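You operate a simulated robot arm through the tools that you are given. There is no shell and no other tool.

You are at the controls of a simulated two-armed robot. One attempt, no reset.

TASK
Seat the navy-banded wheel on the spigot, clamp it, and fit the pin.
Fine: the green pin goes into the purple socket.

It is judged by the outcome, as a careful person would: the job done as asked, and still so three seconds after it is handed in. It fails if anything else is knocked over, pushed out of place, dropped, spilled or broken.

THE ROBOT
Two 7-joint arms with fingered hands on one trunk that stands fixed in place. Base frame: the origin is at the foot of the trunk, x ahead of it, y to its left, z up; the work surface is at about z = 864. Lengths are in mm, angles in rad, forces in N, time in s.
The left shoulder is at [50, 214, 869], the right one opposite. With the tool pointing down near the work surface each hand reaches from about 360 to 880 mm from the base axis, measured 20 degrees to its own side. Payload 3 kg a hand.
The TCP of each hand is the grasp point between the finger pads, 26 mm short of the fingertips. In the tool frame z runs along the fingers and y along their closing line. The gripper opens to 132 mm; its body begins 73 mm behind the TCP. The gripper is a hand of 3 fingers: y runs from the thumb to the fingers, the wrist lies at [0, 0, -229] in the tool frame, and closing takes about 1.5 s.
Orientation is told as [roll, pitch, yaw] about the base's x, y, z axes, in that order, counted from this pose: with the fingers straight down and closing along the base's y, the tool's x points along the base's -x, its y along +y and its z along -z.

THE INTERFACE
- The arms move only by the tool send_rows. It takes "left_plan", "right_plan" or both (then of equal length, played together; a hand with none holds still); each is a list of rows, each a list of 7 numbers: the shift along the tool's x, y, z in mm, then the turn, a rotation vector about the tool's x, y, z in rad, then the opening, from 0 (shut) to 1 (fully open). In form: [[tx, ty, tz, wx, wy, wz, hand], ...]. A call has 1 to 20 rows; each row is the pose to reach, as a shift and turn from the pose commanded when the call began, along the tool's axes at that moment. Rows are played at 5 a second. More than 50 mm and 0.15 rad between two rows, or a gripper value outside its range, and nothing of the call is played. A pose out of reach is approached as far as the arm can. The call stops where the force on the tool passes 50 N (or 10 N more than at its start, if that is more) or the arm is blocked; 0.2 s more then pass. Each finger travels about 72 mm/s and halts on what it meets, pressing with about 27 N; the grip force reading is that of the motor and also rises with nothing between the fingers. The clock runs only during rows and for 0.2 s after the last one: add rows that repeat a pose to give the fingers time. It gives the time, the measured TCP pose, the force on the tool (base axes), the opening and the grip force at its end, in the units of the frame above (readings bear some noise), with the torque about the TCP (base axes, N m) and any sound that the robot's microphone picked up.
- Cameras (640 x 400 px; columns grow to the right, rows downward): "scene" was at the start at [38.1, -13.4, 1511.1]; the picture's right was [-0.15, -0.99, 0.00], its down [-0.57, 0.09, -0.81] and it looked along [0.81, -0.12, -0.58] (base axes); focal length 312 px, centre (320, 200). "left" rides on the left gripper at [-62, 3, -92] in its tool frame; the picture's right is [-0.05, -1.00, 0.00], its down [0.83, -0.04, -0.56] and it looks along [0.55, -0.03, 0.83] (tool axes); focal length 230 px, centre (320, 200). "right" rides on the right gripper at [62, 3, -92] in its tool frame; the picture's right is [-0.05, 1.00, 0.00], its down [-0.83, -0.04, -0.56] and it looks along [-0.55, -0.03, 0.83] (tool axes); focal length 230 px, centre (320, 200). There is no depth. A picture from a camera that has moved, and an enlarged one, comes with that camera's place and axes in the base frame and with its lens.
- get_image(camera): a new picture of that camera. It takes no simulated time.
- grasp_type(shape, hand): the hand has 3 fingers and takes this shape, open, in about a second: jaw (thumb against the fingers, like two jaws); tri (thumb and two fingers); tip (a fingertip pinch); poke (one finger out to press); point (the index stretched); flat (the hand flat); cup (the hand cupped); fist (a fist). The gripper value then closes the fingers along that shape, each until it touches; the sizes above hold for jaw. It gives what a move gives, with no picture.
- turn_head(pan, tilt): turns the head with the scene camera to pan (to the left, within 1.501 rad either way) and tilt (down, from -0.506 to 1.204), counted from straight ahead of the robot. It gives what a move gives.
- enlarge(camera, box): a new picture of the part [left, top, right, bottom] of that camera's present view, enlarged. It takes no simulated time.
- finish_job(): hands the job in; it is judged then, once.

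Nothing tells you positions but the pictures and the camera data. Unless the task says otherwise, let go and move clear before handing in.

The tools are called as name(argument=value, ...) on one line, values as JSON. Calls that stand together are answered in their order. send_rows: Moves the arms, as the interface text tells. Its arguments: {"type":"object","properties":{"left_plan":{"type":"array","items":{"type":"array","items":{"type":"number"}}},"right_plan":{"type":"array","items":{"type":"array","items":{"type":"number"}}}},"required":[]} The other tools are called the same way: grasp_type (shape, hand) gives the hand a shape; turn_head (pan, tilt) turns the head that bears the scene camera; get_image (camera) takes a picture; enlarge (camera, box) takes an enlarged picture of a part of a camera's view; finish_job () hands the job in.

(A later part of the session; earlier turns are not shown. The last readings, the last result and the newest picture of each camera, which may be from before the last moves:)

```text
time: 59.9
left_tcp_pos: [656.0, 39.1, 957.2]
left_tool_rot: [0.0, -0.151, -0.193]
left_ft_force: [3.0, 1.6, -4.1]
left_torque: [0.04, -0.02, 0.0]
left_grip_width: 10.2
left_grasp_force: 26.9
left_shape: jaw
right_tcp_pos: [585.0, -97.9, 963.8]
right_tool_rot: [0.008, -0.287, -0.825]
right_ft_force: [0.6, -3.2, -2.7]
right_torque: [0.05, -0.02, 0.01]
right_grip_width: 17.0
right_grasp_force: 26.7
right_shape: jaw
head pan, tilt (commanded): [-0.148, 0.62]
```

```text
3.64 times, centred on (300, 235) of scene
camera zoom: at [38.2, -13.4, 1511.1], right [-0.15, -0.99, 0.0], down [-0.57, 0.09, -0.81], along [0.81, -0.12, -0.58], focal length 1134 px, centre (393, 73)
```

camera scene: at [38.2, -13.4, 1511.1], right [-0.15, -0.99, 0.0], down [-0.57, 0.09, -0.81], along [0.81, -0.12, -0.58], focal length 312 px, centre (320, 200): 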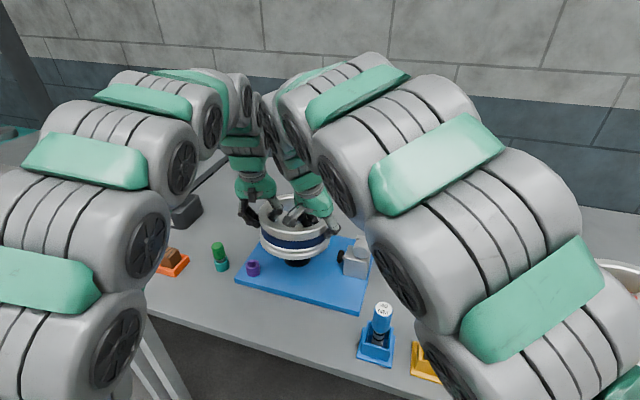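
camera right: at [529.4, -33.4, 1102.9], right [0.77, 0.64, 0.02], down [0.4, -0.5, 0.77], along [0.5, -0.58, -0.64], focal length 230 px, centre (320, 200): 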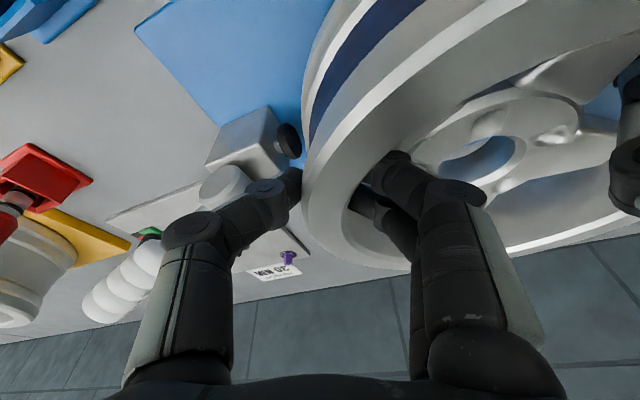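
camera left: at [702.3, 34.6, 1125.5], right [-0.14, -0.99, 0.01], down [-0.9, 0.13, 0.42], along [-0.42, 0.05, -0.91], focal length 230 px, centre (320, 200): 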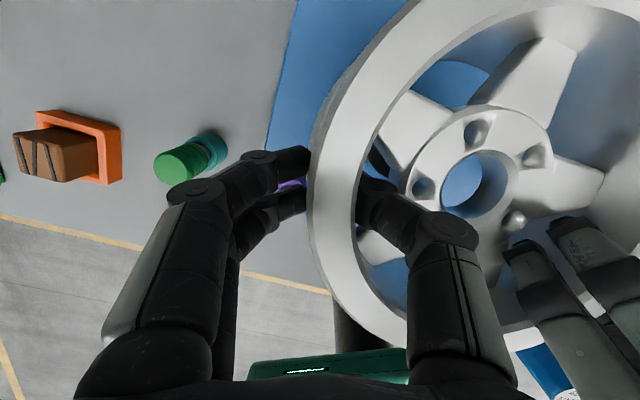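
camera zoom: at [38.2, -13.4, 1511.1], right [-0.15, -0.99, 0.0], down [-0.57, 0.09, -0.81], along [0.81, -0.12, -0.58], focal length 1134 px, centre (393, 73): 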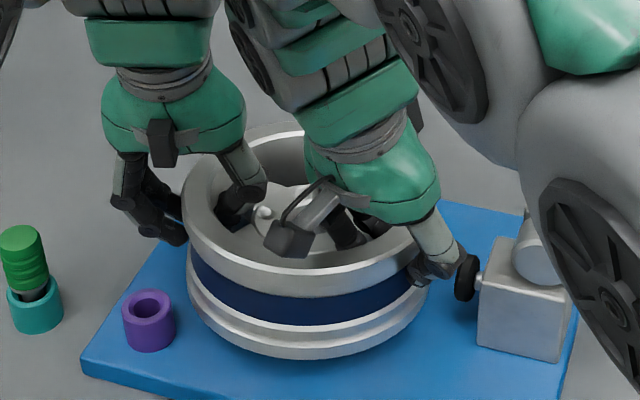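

send_rows(left_plan=[[0.4, 0, 2.5, 0, 0, 0, 0], [0.7, 0, 4.9, 0, 0, 0, 0], [1.1, 0, 7.4, 0, 0, 0, 0], [1.5, 0, 9.9, 0, 0, 0, 0], [1.5, 0, 9.9, 0, 0, 0, 0]], right_plan=[[0.7, 0, 2.4, 0, 0, 0, 0], [1.4, 0, 4.8, 0, 0, 0, 0], [2.1, 0, 7.2, 0, 0, 0, 0], [2.8, 0, 9.6, 0, 0, 0, 0], [2.8, 0, 9.6, 0, 0, 0, 0]])

enlarge(camera="left", box=[430, 140, 520, 220])

enlarge(camera="scene", box=[230, 180, 370, 290])

```text
time: 61.1
left_tcp_pos: [657.2, 40.1, 948.6]
left_tool_rot: [0.001, -0.152, -0.193]
left_ft_force: [4.1, 0.0, 7.5]
left_torque: [-0.04, -0.3, 0.17]
left_grip_width: 11.0
left_grasp_force: 27.4
left_shape: jaw
right_tcp_pos: [587.0, -96.7, 953.9]
right_tool_rot: [0.008, -0.289, -0.825]
right_ft_force: [3.5, 4.5, 6.9]
right_torque: [0.12, -0.58, 0.29]
right_grip_width: 18.0
right_grasp_force: 26.7
right_shape: jaw
head pan, tilt (commanded): [-0.148, 0.62]
```

```text
5.00 times, centred on (475, 180) of left
camera zoom: at [702.7, 33.5, 1049.2], right [-0.14, -0.99, 0.01], down [-0.9, 0.13, 0.42], along [-0.42, 0.05, -0.91], focal length 1150 px, centre (-455, 300)
```

zoom: 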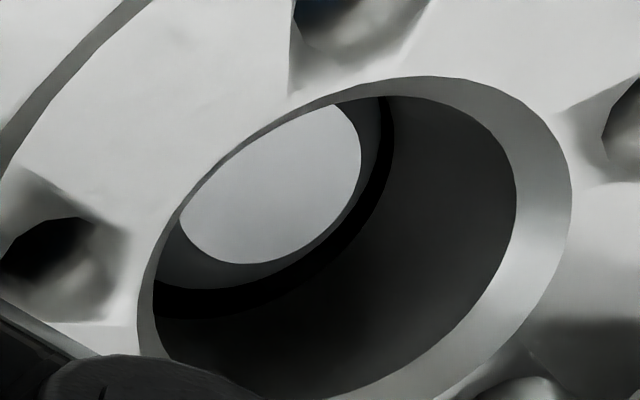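

```text
3.64 times, centred on (300, 235) of scene
camera zoom: at [38.1, -13.3, 1511.1], right [-0.15, -0.99, 0.0], down [-0.57, 0.09, -0.81], along [0.81, -0.12, -0.58], focal length 1134 px, centre (393, 73)
```

zoom: 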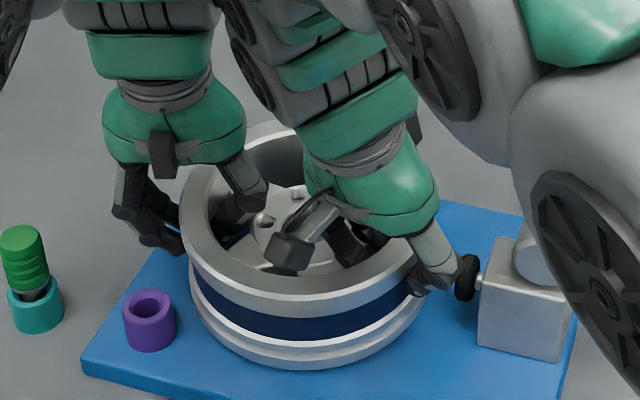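

Contact: about 14 N upward, with a push toward +x/+y, so the bore edge is riding on the spigot chamfer. I'll ease up 5 mm, shift the wheel +4 mm x and +2.5 mm y, and lower again.

send_rows(left_plan=[[-0.4, 0, -2.5, 0, 0, 0, 0], [-0.7, 0, -4.9, 0, 0, 0, 0], [-2.4, 1.6, -4.7, 0, 0, 0, 0], [-4.1, 3.2, -4.4, 0, 0, 0, 0], [-4.1, 3.2, -4.4, 0, 0, 0, 0], [-3.8, 3.2, -2, 0, 0, 0, 0], [-3.4, 3.2, 0.5, 0, 0, 0, 0], [-3.4, 3.2, 0.5, 0, 0, 0, 0]], right_plan=[[-0.7, 0, -2.4, 0, 0, 0, 0], [-1.4, 0, -4.8, 0, 0, 0, 0], [-1.8, 2.3, -4.7, 0, 0, 0, 0], [-2.3, 4.6, -4.5, 0, 0, 0, 0], [-2.3, 4.6, -4.5, 0, 0, 0, 0], [-1.6, 4.6, -2.1, 0, 0, 0, 0], [-0.8, 4.6, 0.3, 0, 0, 0, 0], [-0.8, 4.6, 0.3, 0, 0, 0, 0]])

enlarge(camera="left", box=[430, 140, 520, 220])

enlarge(camera="scene", box=[230, 180, 370, 290])

```text
time: 62.9
left_tcp_pos: [661.5, 41.6, 946.9]
left_tool_rot: [-0.001, -0.151, -0.194]
left_ft_force: [-0.8, -3.4, -2.5]
left_torque: [0.0, 0.06, 0.02]
left_grip_width: 10.9
left_grasp_force: 26.8
left_shape: jaw
right_tcp_pos: [591.9, -95.1, 955.0]
right_tool_rot: [0.008, -0.29, -0.827]
right_ft_force: [-0.3, 4.1, -2.9]
right_torque: [0.05, 0.05, 0.09]
right_grip_width: 17.5
right_grasp_force: 26.8
right_shape: jaw
head pan, tilt (commanded): [-0.148, 0.62]
```

```text
5.00 times, centred on (475, 180) of left
camera zoom: at [708.4, 35.5, 1047.2], right [-0.14, -0.99, 0.01], down [-0.9, 0.13, 0.42], along [-0.42, 0.05, -0.91], focal length 1150 px, centre (-455, 300)
```

zoom: 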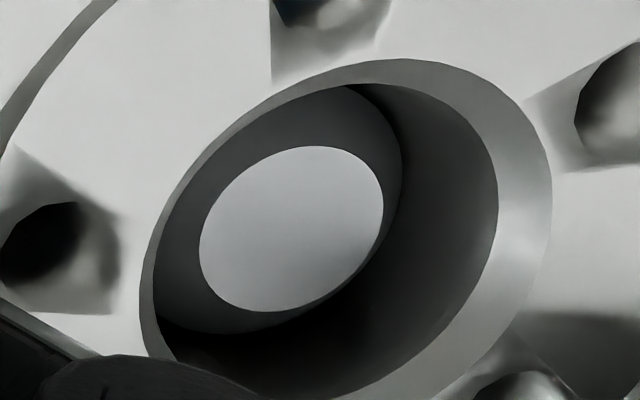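

```text
3.64 times, centred on (300, 235) of scene
camera zoom: at [38.2, -13.4, 1511.1], right [-0.15, -0.99, 0.0], down [-0.57, 0.09, -0.81], along [0.81, -0.12, -0.58], focal length 1134 px, centre (393, 73)
```

zoom: 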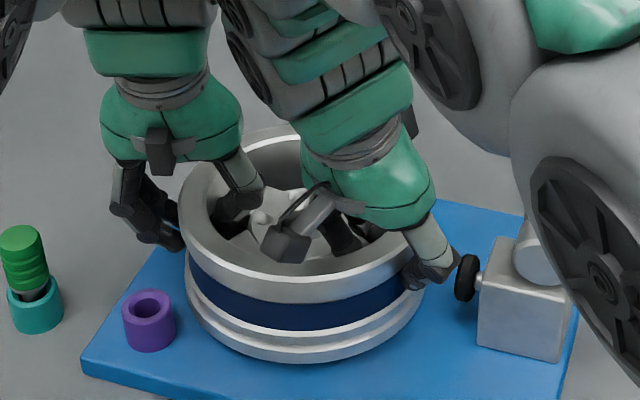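

The spigot top is now nicely inside the bore and there is no contact force. Continuing down.

send_rows(left_plan=[[0.4, 0, 2.5, 0, 0, 0, 0], [0.7, 0, 4.9, 0, 0, 0, 0], [1.1, 0, 7.4, 0, 0, 0, 0], [1.1, 0, 7.4, 0, 0, 0, 0]], right_plan=[[0.7, 0, 2.4, 0, 0, 0, 0], [1.4, 0, 4.8, 0, 0, 0, 0], [2.1, 0, 7.2, 0, 0, 0, 0], [2.1, 0, 7.2, 0, 0, 0, 0]])

enlarge(camera="left", box=[430, 140, 520, 220])

enlarge(camera="scene", box=[230, 180, 370, 290])

```text
time: 63.9
left_tcp_pos: [661.3, 42.3, 939.4]
left_tool_rot: [-0.002, -0.153, -0.195]
left_ft_force: [0.4, -4.5, -3.4]
left_torque: [-0.1, -0.09, 0.02]
left_grip_width: 11.0
left_grasp_force: 27.1
left_shape: jaw
right_tcp_pos: [590.9, -94.7, 948.0]
right_tool_rot: [0.009, -0.29, -0.827]
right_ft_force: [-3.6, 6.8, 17.7]
right_torque: [0.15, -0.2, 0.15]
right_grip_width: 18.2
right_grasp_force: 27.1
right_shape: jaw
head pan, tilt (commanded): [-0.148, 0.62]
```

```text
5.00 times, centred on (475, 180) of left
camera zoom: at [707.9, 35.8, 1040.3], right [-0.14, -0.99, 0.01], down [-0.9, 0.13, 0.42], along [-0.42, 0.05, -0.91], focal length 1150 px, centre (-455, 300)
```

zoom: 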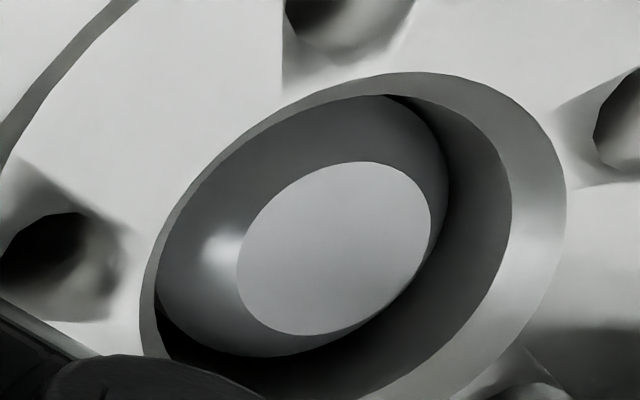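

```text
3.64 times, centred on (300, 235) of scene
camera zoom: at [37.9, -13.3, 1511.1], right [-0.15, -0.99, 0.0], down [-0.57, 0.09, -0.81], along [0.81, -0.12, -0.58], focal length 1134 px, centre (393, 73)
```

zoom: 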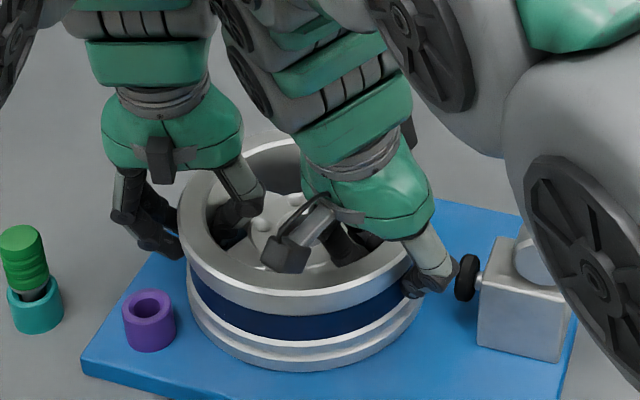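

The right side has landed (17 N) while the left is still carrying weight. I'll lower just the left side a few mm.

send_rows(left_plan=[[0.15, 0, 1, 0, 0, 0, 0], [0.3, 0, 2, 0, 0, 0, 0], [0.45, 0, 3, 0, 0, 0, 0], [0.45, 0, 3, 0, 0, 0, 0]])

enlarge(camera="left", box=[430, 140, 520, 220])

enlarge(camera="scene", box=[230, 180, 370, 290])

```text
time: 64.9
left_tcp_pos: [660.1, 43.3, 938.3]
left_tool_rot: [0.001, -0.154, -0.194]
left_ft_force: [6.2, -7.9, 20.0]
left_torque: [-0.24, -0.15, 0.04]
left_grip_width: 11.9
left_grasp_force: 27.6
left_shape: jaw
right_tcp_pos: [589.9, -95.0, 948.0]
right_tool_rot: [0.009, -0.289, -0.828]
right_ft_force: [0.2, 8.0, 25.7]
right_torque: [0.35, -0.41, 0.17]
right_grip_width: 18.5
right_grasp_force: 26.9
right_shape: jaw
head pan, tilt (commanded): [-0.148, 0.62]
```

```text
5.00 times, centred on (475, 180) of left
camera zoom: at [707.5, 36.2, 1039.1], right [-0.14, -0.99, 0.01], down [-0.9, 0.13, 0.42], along [-0.42, 0.05, -0.91], focal length 1150 px, centre (-455, 300)
```

zoom: 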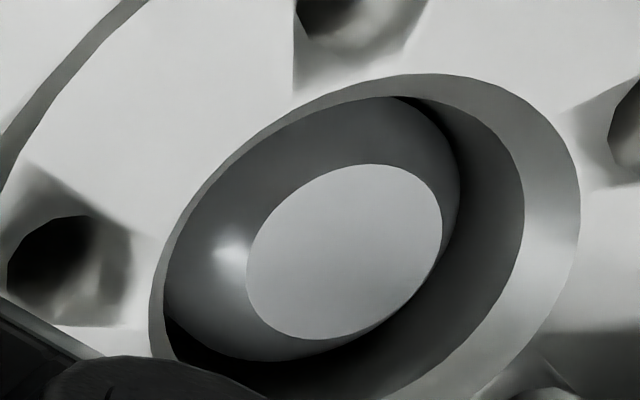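

```text
3.64 times, centred on (300, 235) of scene
camera zoom: at [37.7, -13.4, 1511.1], right [-0.15, -0.99, 0.0], down [-0.57, 0.09, -0.81], along [0.81, -0.12, -0.58], focal length 1134 px, centre (393, 73)
```

zoom: 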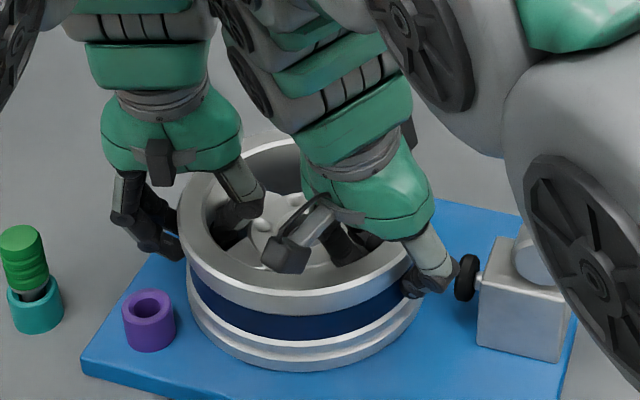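

Both sides now press firmly (about 45 N total), so the wheel has bottomed out on the shoulder. I'll relieve the pressure, then open both hands.

send_rows(left_plan=[[-0.3, 0, -1.5, 0, 0, 0, 0], [-0.4, 0, -2.5, 0, 0, 0, 0], [-0.4, 0, -2.5, 0, 0, 0, 0.1], [-0.4, 0, -2.5, 0, 0, 0, 0.2], [-0.4, 0, -2.5, 0, 0, 0, 0.3], [-0.4, 0, -2.5, 0, 0, 0, 0.32], [-0.4, 0, -2.5, 0, 0, 0, 0.32]], right_plan=[[-0.4, 0, -1.2, 0, 0, 0, 0], [-0.6, 0, -2, 0, 0, 0, 0], [-0.6, 0, -2, 0, 0, 0, 0.12], [-0.6, 0, -2, 0, 0, 0, 0.2], [-0.6, 0, -2, 0, 0, 0, 0.25], [-0.6, 0, -2, 0, 0, 0, 0.25], [-0.6, 0, -2, 0, 0, 0, 0.25]])

enlarge(camera="left", box=[300, 60, 620, 320])

enlarge(camera="scene", box=[230, 180, 370, 290])

get_image(camera="right")

```text
time: 66.5
left_tcp_pos: [660.2, 43.2, 939.9]
left_tool_rot: [0.002, -0.151, -0.195]
left_ft_force: [3.3, 2.8, 1.4]
left_torque: [-0.02, -0.02, 0.09]
left_grip_width: 40.0
left_grasp_force: 0.0
left_shape: jaw
right_tcp_pos: [590.1, -95.2, 949.2]
right_tool_rot: [0.007, -0.288, -0.827]
right_ft_force: [-4.0, -4.1, 1.8]
right_torque: [0.05, 0.06, 0.0]
right_grip_width: 30.8
right_grasp_force: 0.0
right_shape: jaw
head pan, tilt (commanded): [-0.148, 0.62]
```

```text
1.54 times, centred on (460, 190) of left
camera zoom: at [707.2, 36.5, 1039.7], right [-0.14, -0.99, 0.01], down [-0.9, 0.13, 0.42], along [-0.42, 0.05, -0.91], focal length 354 px, centre (105, 215)
```

zoom: 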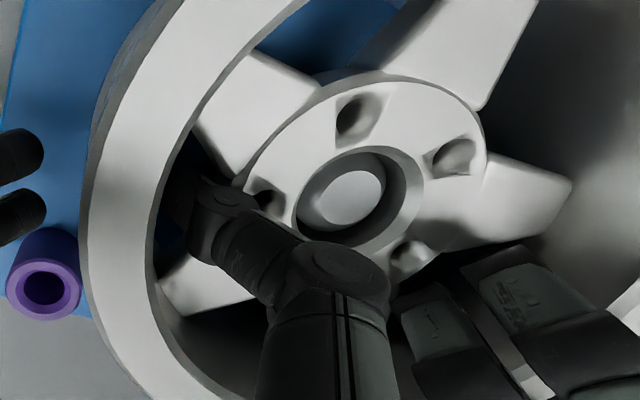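

```text
3.64 times, centred on (300, 235) of scene
camera zoom: at [38.1, -13.4, 1511.1], right [-0.15, -0.99, 0.0], down [-0.57, 0.09, -0.81], along [0.81, -0.12, -0.58], focal length 1134 px, centre (393, 73)
```

zoom: 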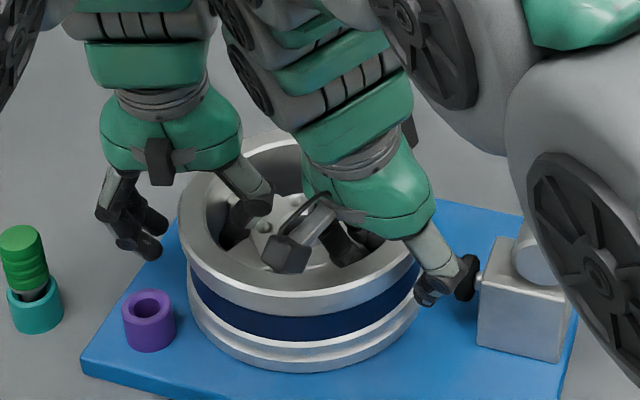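

```text
taken
camera right: at [534.0, -31.5, 1020.2], right [0.77, 0.64, 0.02], down [0.4, -0.5, 0.77], along [0.5, -0.58, -0.64], focal length 230 px, centre (320, 200)
```

right: 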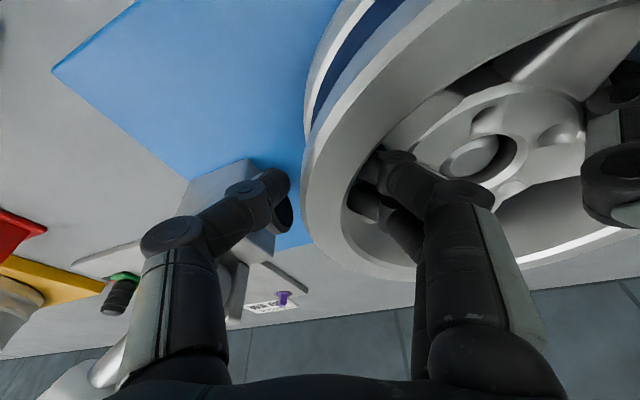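

Both hands are open with slight side contact. I'll nudge each hand off the contact and then rise straight up clear of the wheel.

send_rows(left_plan=[[-1.5, 1.9, 0.2, 0, 0, 0, 0.32], [-1.5, 1.9, 0.2, 0, 0, 0, 0.32], [-2.7, 1.9, -7.7, 0, 0, 0, 0.32], [-3.9, 1.9, -15.6, 0, 0, 0, 0.32], [-5.4, 1.9, -25.5, 0, 0, 0, 0.32], [-7.5, 1.9, -39.3, 0, 0, 0, 0.32], [-9.8, 1.9, -54.2, 0, 0, 0, 0.32], [-12, 1.9, -69, 0, 0, 0, 0.32]], right_plan=[[-0.1, -2, 0, 0, 0, 0, 0.25], [-0.1, -2, 0, 0, 0, 0, 0.25], [-2.4, -2, -7.7, 0, 0, 0, 0.25], [-4.6, -2, -15.3, 0, 0, 0, 0.25], [-7.5, -2, -24.9, 0, 0, 0, 0.25], [-11.5, -1.8, -38.3, 0, 0, 0, 0.25], [-15.7, -1.7, -52.7, 0, 0, 0, 0.25], [-20, -1.5, -67.1, 0, 0, 0, 0.25]])

get_image(camera="scene")

get_image(camera="left")

get_image(camera="right")

```text
time: 68.3
left_tcp_pos: [661.6, 45.0, 1011.0]
left_tool_rot: [0.001, -0.152, -0.192]
left_ft_force: [-0.2, -0.1, 0.4]
left_torque: [-0.01, -0.01, -0.02]
left_grip_width: 41.6
left_grasp_force: 0.0
left_shape: jaw
right_tcp_pos: [588.5, -96.7, 1019.9]
right_tool_rot: [0.008, -0.289, -0.826]
right_ft_force: [0.4, 0.4, 0.2]
right_torque: [0.0, 0.02, 0.0]
right_grip_width: 32.9
right_grasp_force: 0.0
right_shape: jaw
head pan, tilt (commanded): [-0.148, 0.62]
```

```text
taken
camera scene: at [38.1, -13.4, 1511.1], right [-0.15, -0.99, 0.0], down [-0.57, 0.09, -0.81], along [0.81, -0.12, -0.58], focal length 312 px, centre (320, 200)
```

scene: 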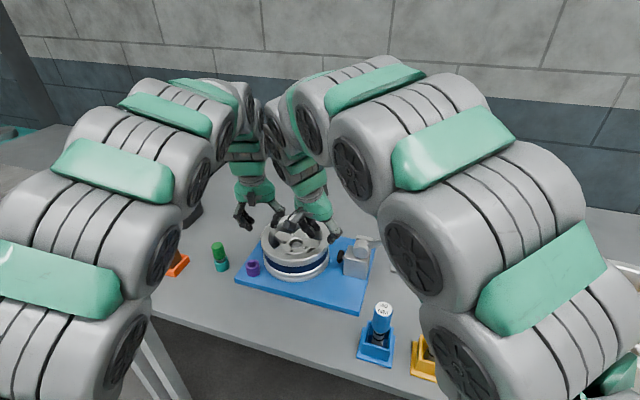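

```text
taken
camera left: at [708.8, 38.1, 1111.1], right [-0.14, -0.99, 0.01], down [-0.9, 0.13, 0.42], along [-0.42, 0.05, -0.91], focal length 230 px, centre (320, 200)
```

left: 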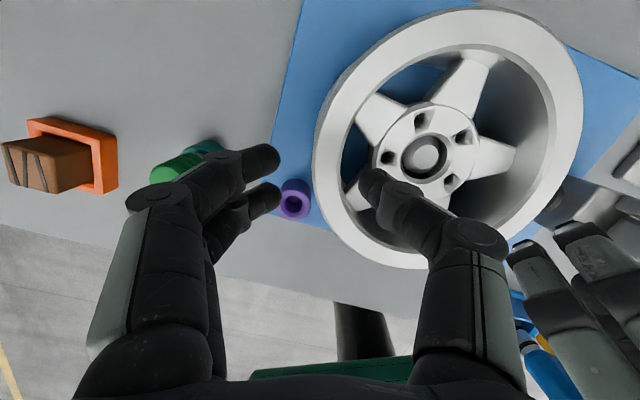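

```text
taken
camera right: at [531.8, -33.4, 1090.9], right [0.77, 0.64, 0.02], down [0.4, -0.5, 0.77], along [0.5, -0.58, -0.64], focal length 230 px, centre (320, 200)
```

right: 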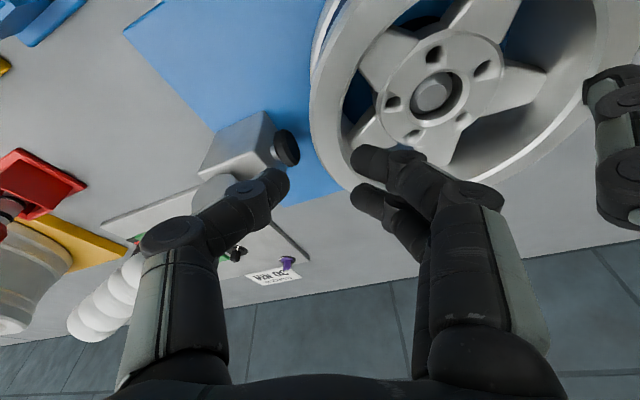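

Both hands are clear and the wheel stays put with the spigot showing in the bore. I'll check the seating up close.

enlarge(camera="left", box=[340, 80, 520, 220])

enlarge(camera="right", box=[350, 20, 530, 160])

enlarge(camera="scene", box=[230, 200, 390, 300])

```text
2.86 times, centred on (430, 150) of left
camera zoom: at [708.8, 38.1, 1111.1], right [-0.14, -0.99, 0.01], down [-0.9, 0.13, 0.42], along [-0.42, 0.05, -0.91], focal length 657 px, centre (6, 343)
```

zoom: 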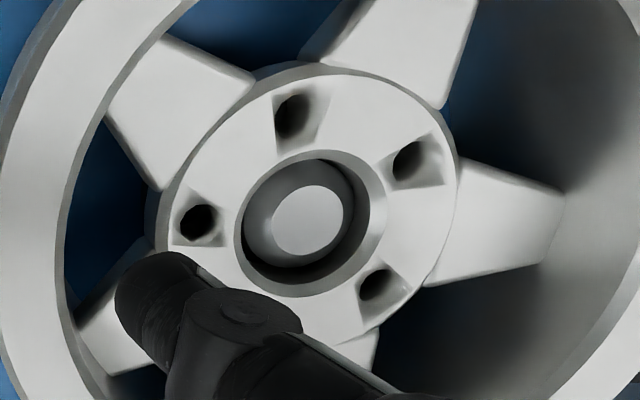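

```text
2.86 times, centred on (440, 90) of right
camera zoom: at [531.8, -33.4, 1090.9], right [0.77, 0.64, 0.02], down [0.4, -0.5, 0.77], along [0.5, -0.58, -0.64], focal length 657 px, centre (-23, 514)
```

zoom: 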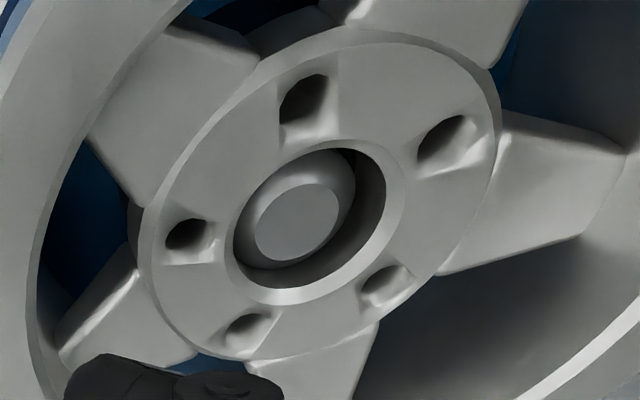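

```text
4.00 times, centred on (310, 250) of scene
camera zoom: at [38.1, -13.4, 1511.1], right [-0.15, -0.99, 0.0], down [-0.57, 0.09, -0.81], along [0.81, -0.12, -0.58], focal length 1248 px, centre (360, 0)
```

zoom: 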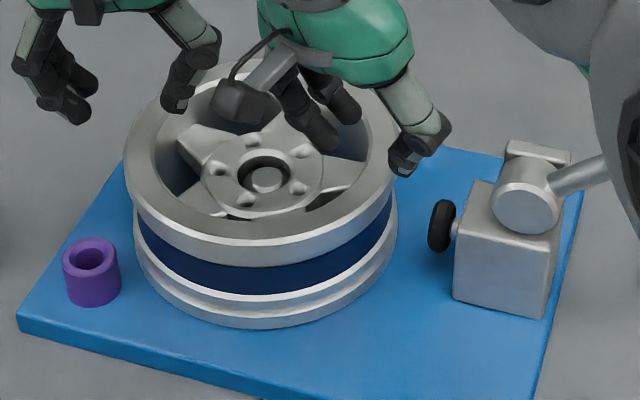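

The wheel is seated level with the spigot in its bore. Now the clamp: its lever points away from the wheel at about 45°. I'll pull both arms back and use the right camera to study the clamp.

send_rows(left_plan=[[0, 0, -20, 0, 0, 0, 0.32], [0, 0, -40, 0, 0, 0, 0.32], [5, 10, -50, 0, 0, 0, 0.32], [11, 22, -53, 0, 0, 0, 0.32], [17, 35, -56, 0, 0, 0, 0.32], [23, 48, -58, 0, 0, 0, 0.32], [29, 61, -60, 0, 0, 0, 0.32], [35, 74, -62, 0, 0, 0, 0.32], [41, 87, -64, 0, 0, 0, 0.32], [47, 100, -66, 0, 0, 0, 0.32], [52.5, 110, -68.7, 0, 0, 0, 0.32]], right_plan=[[-11.4, 0, -38.3, 0, 0, 0, 0.25], [-22.8, 0.5, -76.6, 0, 0, 0, 0.25], [-31.4, 0.9, -105.4, 0, 0, 0, 0.25], [-37.9, -22, -110, -0.0136, 0.0344, -0.0936, 0.25], [-44.3, -44.9, -114.6, -0.0272, 0.0688, -0.1872, 0.25], [-50.8, -67.8, -119.2, -0.0408, 0.1032, -0.2808, 0.25], [-57.2, -90.7, -123.8, -0.0545, 0.1376, -0.3744, 0.25], [-63.7, -113.6, -128.4, -0.0681, 0.172, -0.468, 0.25], [-70.2, -136.5, -133, -0.0817, 0.2064, -0.5616, 0.25], [-76.6, -159.4, -137.6, -0.0953, 0.2408, -0.6552, 0.25], [-83.1, -182.4, -142.2, -0.1089, 0.2752, -0.7487, 0.25]])

get_image(camera="scene")

get_image(camera="right")

```text
time: 70.7
left_tcp_pos: [622.8, 163.7, 1071.0]
left_tool_rot: [0.001, -0.152, -0.193]
left_ft_force: [-0.5, 0.3, 0.5]
left_torque: [0.02, 0.01, 0.01]
left_grip_width: 41.9
left_grasp_force: 0.0
left_shape: jaw
right_tcp_pos: [482.6, -248.2, 1178.3]
right_tool_rot: [0.006, -0.004, -0.069]
right_ft_force: [-0.6, -0.2, 0.5]
right_torque: [-0.01, 0.01, 0.0]
right_grip_width: 33.3
right_grasp_force: 0.0
right_shape: jaw
head pan, tilt (commanded): [-0.148, 0.62]
```

```text
taken
camera scene: at [38.1, -13.4, 1511.1], right [-0.15, -0.99, 0.0], down [-0.57, 0.09, -0.81], along [0.81, -0.12, -0.58], focal length 312 px, centre (320, 200)
```

scene: 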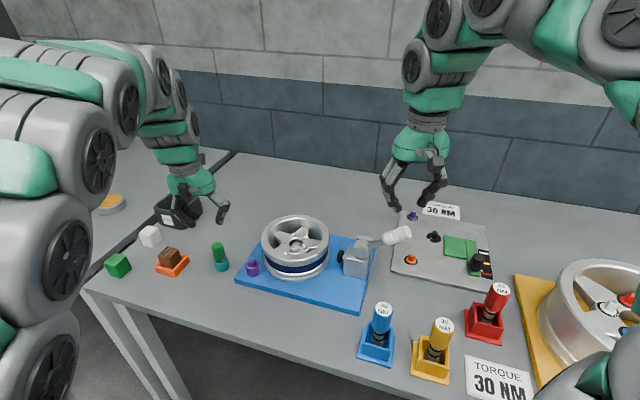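

```text
taken
camera right: at [421.2, -242.5, 1270.6], right [0.12, 0.99, 0.01], down [0.82, -0.1, 0.56], along [0.55, -0.06, -0.83], focal length 230 px, centre (320, 200)
```

right: 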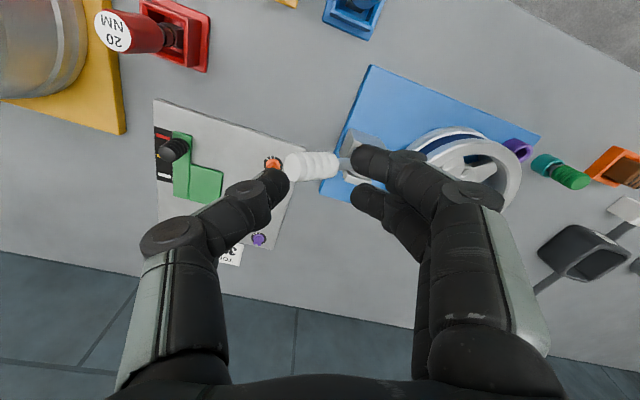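

enlarge(camera="scene", box=[320, 200, 430, 300])

enlarge(camera="scene", box=[200, 195, 440, 325])

enlarge(camera="right", box=[250, 110, 430, 240])

```text
4.00 times, centred on (375, 250) of scene
camera zoom: at [38.1, -13.4, 1511.1], right [-0.15, -0.99, 0.0], down [-0.57, 0.09, -0.81], along [0.81, -0.12, -0.58], focal length 1248 px, centre (100, 0)
```

zoom: 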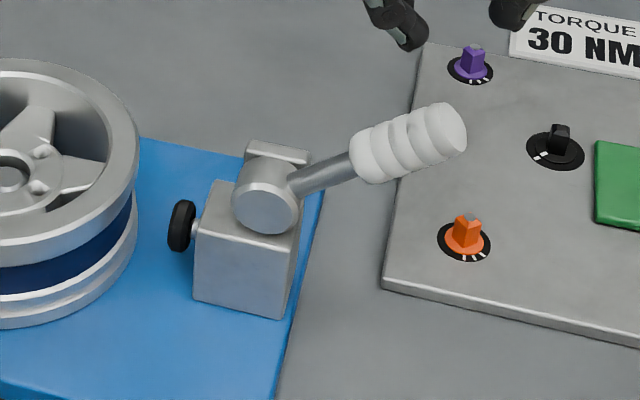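

```text
2.67 times, centred on (320, 260) of scene
camera zoom: at [38.1, -13.4, 1511.1], right [-0.15, -0.99, 0.0], down [-0.57, 0.09, -0.81], along [0.81, -0.12, -0.58], focal length 832 px, centre (320, 40)
```

zoom: 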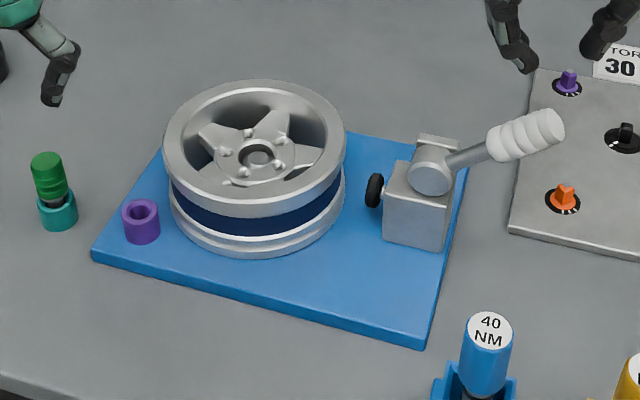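

```text
3.08 times, centred on (340, 175) of right
camera zoom: at [421.2, -242.5, 1270.6], right [0.12, 0.99, 0.01], down [0.82, -0.1, 0.56], along [0.55, -0.06, -0.83], focal length 708 px, centre (258, 277)
```

zoom: 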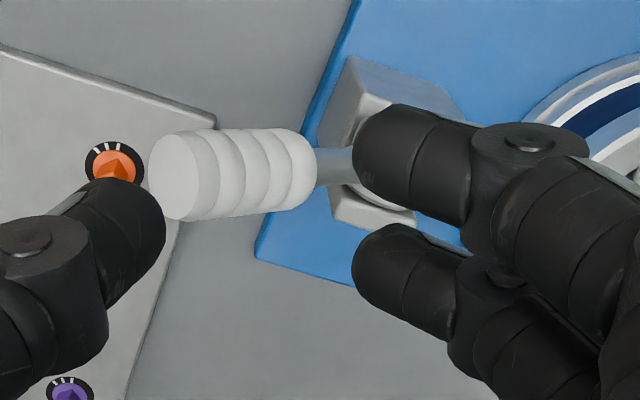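

I can see the clamp well: pivot near [572, -192, 958], with a white grip leaning back 42° away from the wheel and its end near [523, -282, 1052]. I'll position the closed right hand behind the grip and try pushing it gently up and over toward the wheel.

send_rows(right_plan=[[-5, -22, 0, 0, 0, 0.09, 0.1], [-11, -45, 0, 0, 0, 0.18, 0], [-16, -67, 0, 0, 0, 0.27, 0], [-22, -90, 0, 0, 0, 0.36, 0], [-23, -90, 30, 0, 0, 0.36, 0], [-24, -90, 60, 0, 0, 0.36, 0], [-25, -90, 90, 0, 0, 0.36, 0], [-26, -90, 115, 0, 0, 0.36, 0], [-27, -90, 133.6, 0, 0, 0.36, 0]])

enlarge(camera="scene", box=[320, 140, 480, 290])

get_image(camera="right")

```text
time: 72.7
left_tcp_pos: [622.3, 164.3, 1070.8]
left_tool_rot: [0.001, -0.15, -0.194]
left_ft_force: [-0.4, 0.1, -0.3]
left_torque: [-0.02, -0.05, 0.01]
left_grip_width: 41.9
left_grasp_force: 0.0
left_shape: jaw
right_tcp_pos: [501.9, -342.3, 1042.9]
right_tool_rot: [0.008, -0.004, -0.432]
right_ft_force: [-0.5, 0.1, -0.4]
right_torque: [-0.02, -0.01, -0.04]
right_grip_width: 0.2
right_grasp_force: 26.7
right_shape: jaw
head pan, tilt (commanded): [-0.148, 0.62]
```

```text
2.67 times, centred on (400, 215) of scene
camera zoom: at [38.1, -13.4, 1511.1], right [-0.15, -0.99, 0.0], down [-0.57, 0.09, -0.81], along [0.81, -0.12, -0.58], focal length 832 px, centre (107, 160)
```

zoom: 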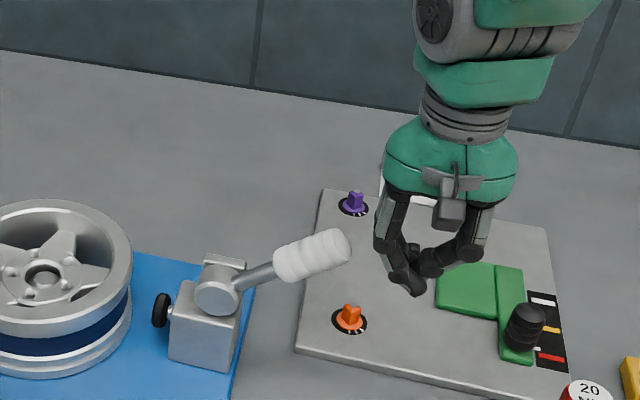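

```text
taken
camera right: at [447.1, -313.6, 1134.8], right [0.46, 0.89, 0.01], down [0.73, -0.39, 0.56], along [0.5, -0.25, -0.83], focal length 230 px, centre (320, 200)
```

right: 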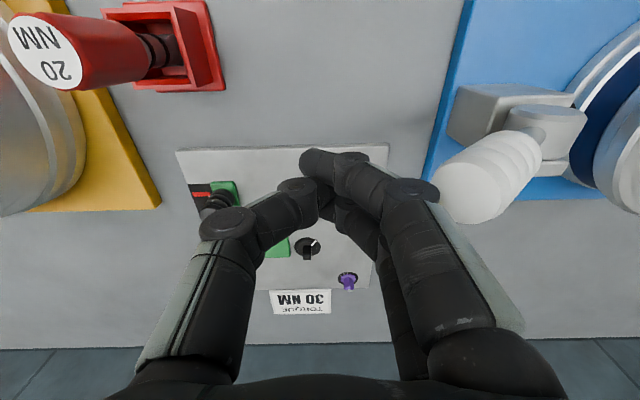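

send_rows(right_plan=[[0, 8, 0, 0, 0, 0, 0], [0, 16, 0, 0, 0, 0, 0], [0, 24, 0, 0, 0, 0, 0], [0, 32, 0, 0, 0, 0, 0], [0, 40, 0, 0, 0, 0, 0]])

enlarge(camera="scene", box=[320, 140, 480, 290])

get_image(camera="right")

```text
time: 73.9
left_tcp_pos: [621.8, 162.9, 1069.0]
left_tool_rot: [0.0, -0.15, -0.193]
left_ft_force: [0.1, -0.2, -0.1]
left_torque: [-0.03, -0.03, -0.01]
left_grip_width: 41.6
left_grasp_force: 0.0
left_shape: jaw
right_tcp_pos: [517.7, -307.2, 1044.7]
right_tool_rot: [0.005, -0.003, -0.435]
right_ft_force: [-7.3, -19.1, 9.7]
right_torque: [0.19, -0.08, -0.04]
right_grip_width: 0.1
right_grasp_force: 27.1
right_shape: jaw
head pan, tilt (commanded): [-0.148, 0.62]
```

```text
2.67 times, centred on (400, 215) of scene
camera zoom: at [37.9, -13.8, 1511.1], right [-0.15, -0.99, 0.0], down [-0.57, 0.09, -0.81], along [0.81, -0.12, -0.58], focal length 832 px, centre (107, 160)
```

zoom: 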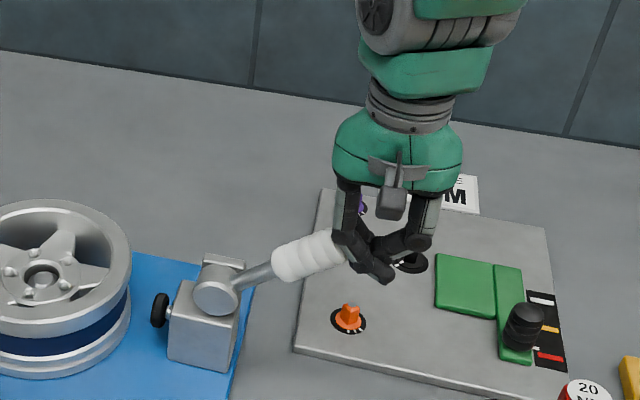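

```text
taken
camera right: at [461.8, -279.3, 1136.7], right [0.47, 0.88, 0.01], down [0.73, -0.39, 0.56], along [0.5, -0.26, -0.83], focal length 230 px, centre (320, 200)
```

right: 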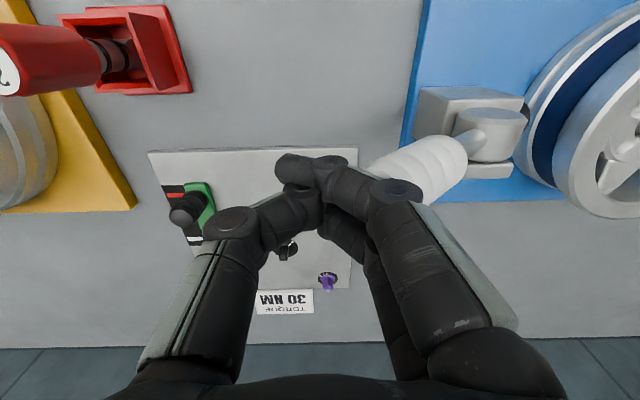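

send_rows(right_plan=[[0, 3, 0, 0, 0, 0, 0], [0, 6, 0, 0, 0, 0, 0], [0, 6, 0, 0, 0, 0, 0]])

enlarge(camera="scene", box=[320, 200, 430, 300])

get_image(camera="right")

```text
time: 74.6
left_tcp_pos: [621.5, 163.4, 1069.8]
left_tool_rot: [-0.001, -0.15, -0.193]
left_ft_force: [-0.6, -0.3, 0.7]
left_torque: [-0.04, -0.02, -0.02]
left_grip_width: 41.9
left_grasp_force: 0.1
left_shape: jaw
right_tcp_pos: [518.2, -303.1, 1045.3]
right_tool_rot: [0.003, -0.003, -0.432]
right_ft_force: [-19.8, -21.9, 21.3]
right_torque: [0.47, -0.25, 0.17]
right_grip_width: 0.2
right_grasp_force: 26.6
right_shape: jaw
head pan, tilt (commanded): [-0.148, 0.62]
stopped in row 3 (right hand): the force on the tool passed its limit at 51 N (the readings are from after the stop); the commanded pose is now the measured one
```

```text
4.00 times, centred on (375, 250) of scene
camera zoom: at [37.6, -13.6, 1511.1], right [-0.15, -0.99, 0.0], down [-0.57, 0.09, -0.81], along [0.81, -0.12, -0.58], focal length 1248 px, centre (100, 0)
```

zoom: 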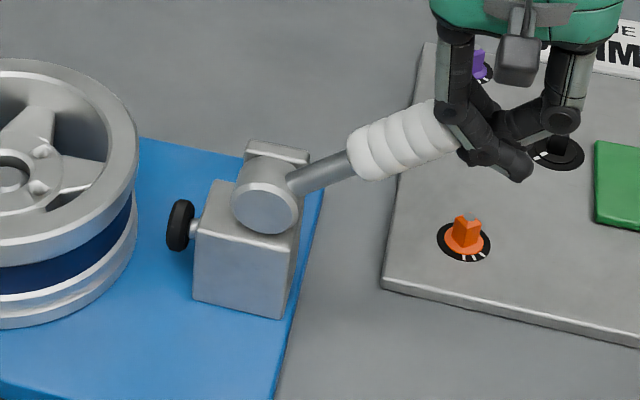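

```text
taken
camera right: at [464.0, -274.7, 1138.2], right [0.47, 0.89, 0.0], down [0.73, -0.39, 0.56], along [0.49, -0.26, -0.83], focal length 230 px, centre (320, 200)
```

right: 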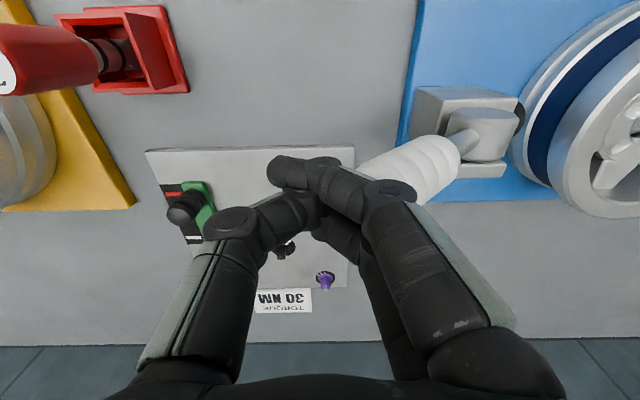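

Pushing over the top meets a hard stop at 50 N, with no lever movement, so it must close by pressing down. I'll back off, come above the grip and press downward.

send_rows(right_plan=[[0, -15, 0, 0, 0, 0, 0], [0, -30, 0, 0, 0, 0, 0], [0, -30, -20, 0, 0, 0, 0], [0, -30, -40, 0, 0, 0, 0], [0, -30, -60, 0, 0, 0, 0], [0, -15, -62, 0, 0, 0, 0], [0, 0, -64, 0, 0, 0, 0], [0, 15, -64, 0, 0, 0, 0], [0, 30, -64, 0, 0, 0, 0], [0, 30, -64, 0, 0, 0, 0]])

enlarge(camera="scene", box=[320, 180, 450, 300])

get_image(camera="right")

```text
time: 76.8
left_tcp_pos: [621.3, 164.3, 1069.5]
left_tool_rot: [0.0, -0.15, -0.194]
left_ft_force: [0.4, -0.1, -0.6]
left_torque: [0.01, 0.01, 0.0]
left_grip_width: 41.8
left_grasp_force: 0.1
left_shape: jaw
right_tcp_pos: [530.9, -272.5, 1108.2]
right_tool_rot: [0.004, -0.005, -0.431]
right_ft_force: [-0.4, -0.4, 0.1]
right_torque: [-0.02, 0.01, -0.01]
right_grip_width: 0.0
right_grasp_force: 27.2
right_shape: jaw
head pan, tilt (commanded): [-0.148, 0.62]
```

```text
3.33 times, centred on (385, 240) of scene
camera zoom: at [38.1, -13.4, 1511.1], right [-0.15, -0.99, 0.0], down [-0.57, 0.09, -0.81], along [0.81, -0.12, -0.58], focal length 1040 px, centre (103, 67)
```

zoom: 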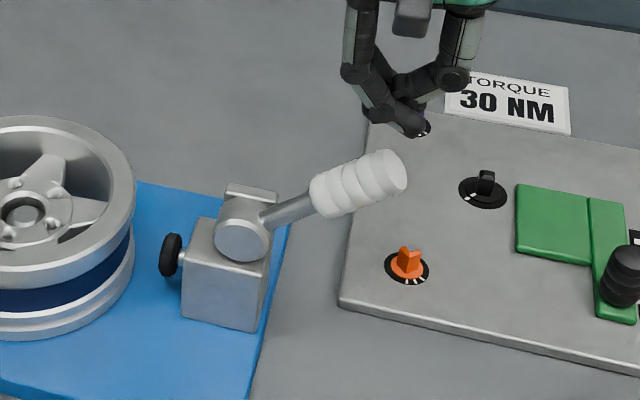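

```text
taken
camera right: at [475.3, -244.9, 1202.0], right [0.46, 0.89, 0.0], down [0.73, -0.39, 0.56], along [0.5, -0.26, -0.83], focal length 230 px, centre (320, 200)
```

right: 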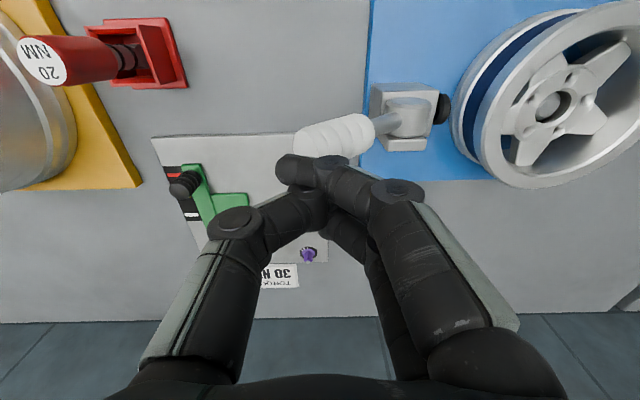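

send_rows(right_plan=[[0, 0, 6, 0, 0, 0, 0], [0, 0, 12, 0, 0, 0, 0], [0, 0, 18, 0, 0, 0, 0], [0, 0, 24, 0, 0, 0, 0], [0, 0, 28, 0, 0, 0, 0], [0, 0, 32, 0, 0, 0, 0]])

enlarge(camera="scene", box=[320, 180, 450, 300])

get_image(camera="right")

```text
time: 78.2
left_tcp_pos: [622.2, 164.6, 1071.0]
left_tool_rot: [-0.002, -0.149, -0.193]
left_ft_force: [0.5, -0.4, 0.6]
left_torque: [0.01, -0.02, -0.03]
left_grip_width: 41.7
left_grasp_force: 0.0
left_shape: jaw
right_tcp_pos: [532.0, -274.2, 1076.9]
right_tool_rot: [0.005, -0.003, -0.43]
right_ft_force: [0.7, 0.7, 2.8]
right_torque: [0.02, -0.01, -0.03]
right_grip_width: 0.0
right_grasp_force: 27.6
right_shape: jaw
head pan, tilt (commanded): [-0.148, 0.62]
```

```text
3.33 times, centred on (385, 240) of scene
camera zoom: at [38.1, -13.4, 1511.1], right [-0.15, -0.99, 0.0], down [-0.57, 0.09, -0.81], along [0.81, -0.12, -0.58], focal length 1040 px, centre (103, 67)
```

zoom: 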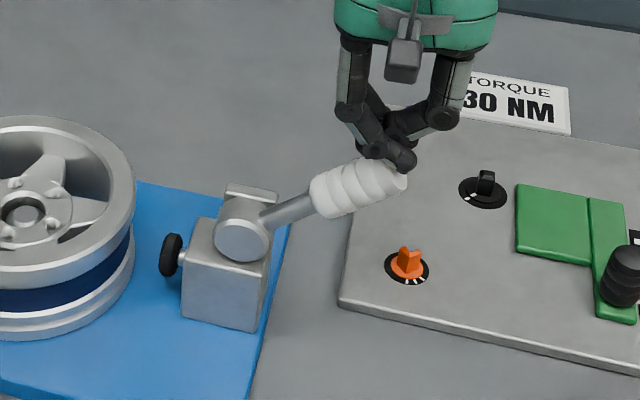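

```text
taken
camera right: at [476.9, -246.0, 1170.5], right [0.46, 0.89, 0.01], down [0.73, -0.39, 0.56], along [0.5, -0.26, -0.83], focal length 230 px, centre (320, 200)
```

right: 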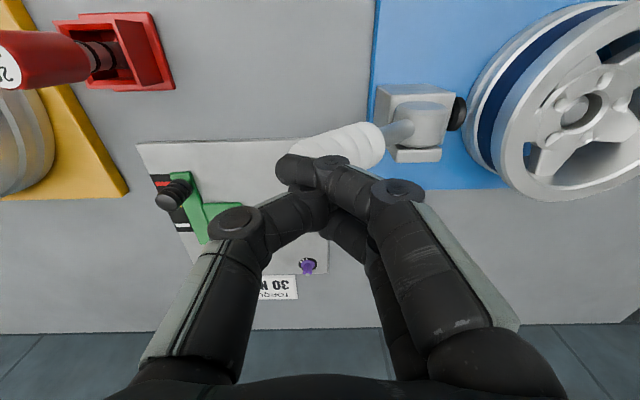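

Contact made. Now pressing the lever down gradually.

send_rows(right_plan=[[0, 0, 4, 0, 0, 0, 0], [0, 0, 8, 0, 0, 0, 0], [0, 0, 12, 0, 0, 0, 0], [0, 0, 16, 0, 0, 0, 0], [0, 0, 20, 0, 0, 0, 0]])

enlarge(camera="scene", box=[320, 180, 450, 300])

get_image(camera="right")

```text
time: 78.9
left_tcp_pos: [621.0, 163.2, 1071.0]
left_tool_rot: [0.0, -0.149, -0.193]
left_ft_force: [0.0, -0.2, 0.3]
left_torque: [0.02, -0.02, -0.02]
left_grip_width: 41.7
left_grasp_force: 0.0
left_shape: jaw
right_tcp_pos: [533.8, -275.3, 1072.0]
right_tool_rot: [0.009, -0.013, -0.432]
right_ft_force: [-8.8, -0.3, 25.7]
right_torque: [0.0, 0.32, -0.02]
right_grip_width: 0.1
right_grasp_force: 27.0
right_shape: jaw
head pan, tilt (commanded): [-0.148, 0.62]
stopped in row 3 (right hand): the force on the tool passed its limit at 54 N (the readings are from after the stop); the commanded pose is now the measured one
```

```text
3.33 times, centred on (385, 240) of scene
camera zoom: at [37.7, -13.3, 1511.1], right [-0.15, -0.99, 0.0], down [-0.57, 0.09, -0.81], along [0.81, -0.12, -0.58], focal length 1040 px, centre (103, 67)
```

zoom: 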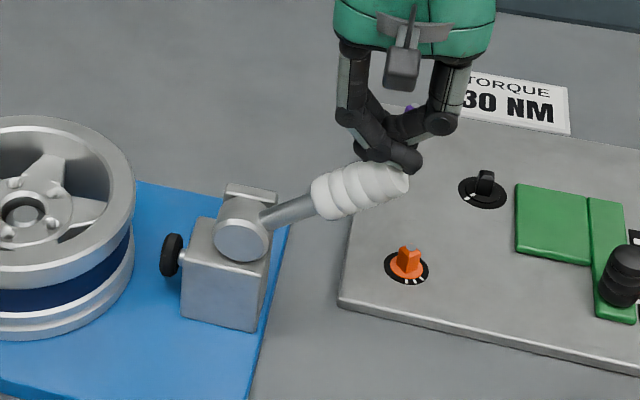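

```text
taken
camera right: at [478.1, -246.9, 1164.1], right [0.47, 0.88, 0.01], down [0.73, -0.39, 0.57], along [0.51, -0.26, -0.82], focal length 230 px, centre (320, 200)
```

right: 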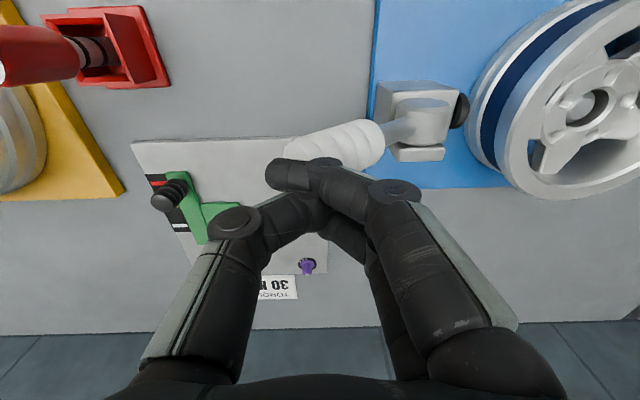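

Pressing down also meets a hard stop at 54 N, with no lever motion. I'll back off and look closely at the mechanism before trying anything else.

send_rows(right_plan=[[0, 0, -10, 0, 0, 0, 0], [0, 0, -25, 0, 0, 0, 0], [0, -20, -40, 0, 0, 0, 0], [0, -50, -60, 0, 0, 0, 0], [0, -80, -70, 0, 0, 0, 0]])

enlarge(camera="right", box=[300, 60, 520, 200])

enlarge(camera="scene", box=[335, 220, 425, 290])

```text
time: 80.1
left_tcp_pos: [622.0, 164.2, 1071.1]
left_tool_rot: [0.0, -0.151, -0.194]
left_ft_force: [-0.2, -0.5, 0.8]
left_torque: [-0.04, -0.01, -0.01]
left_grip_width: 41.7
left_grasp_force: 0.0
left_shape: jaw
right_tcp_pos: [499.4, -346.5, 1137.8]
right_tool_rot: [0.007, -0.011, -0.431]
right_ft_force: [-1.1, 0.5, 0.0]
right_torque: [0.03, 0.03, 0.01]
right_grip_width: 0.3
right_grasp_force: 27.4
right_shape: jaw
head pan, tilt (commanded): [-0.148, 0.62]
```

```text
2.86 times, centred on (410, 130) of right
camera zoom: at [443.9, -318.8, 1231.3], right [0.47, 0.89, 0.01], down [0.73, -0.39, 0.56], along [0.5, -0.26, -0.83], focal length 657 px, centre (63, 400)
```

zoom: 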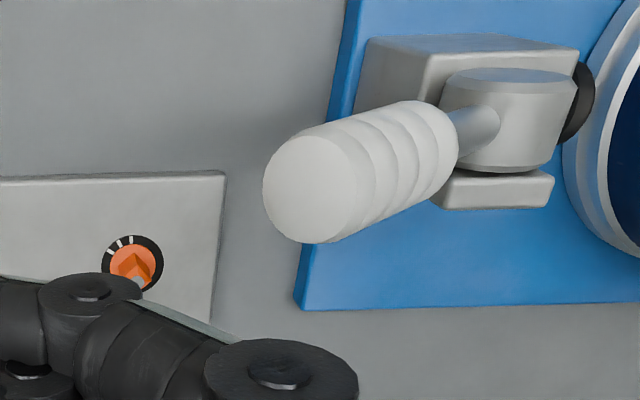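

```text
5.71 times, centred on (380, 255) of scene
camera zoom: at [38.1, -13.4, 1511.1], right [-0.15, -0.99, 0.0], down [-0.57, 0.09, -0.81], along [0.81, -0.12, -0.58], focal length 1782 px, centre (-23, -114)
```

zoom: 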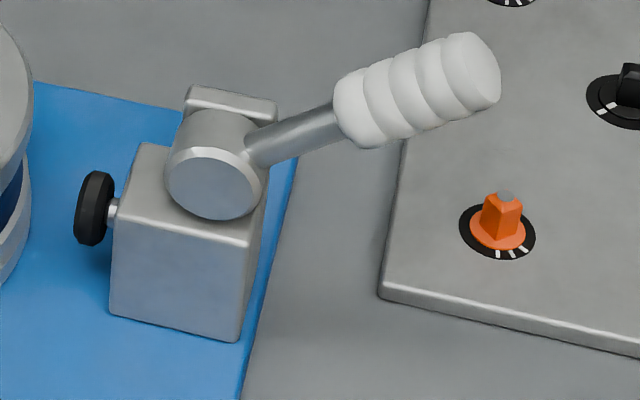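

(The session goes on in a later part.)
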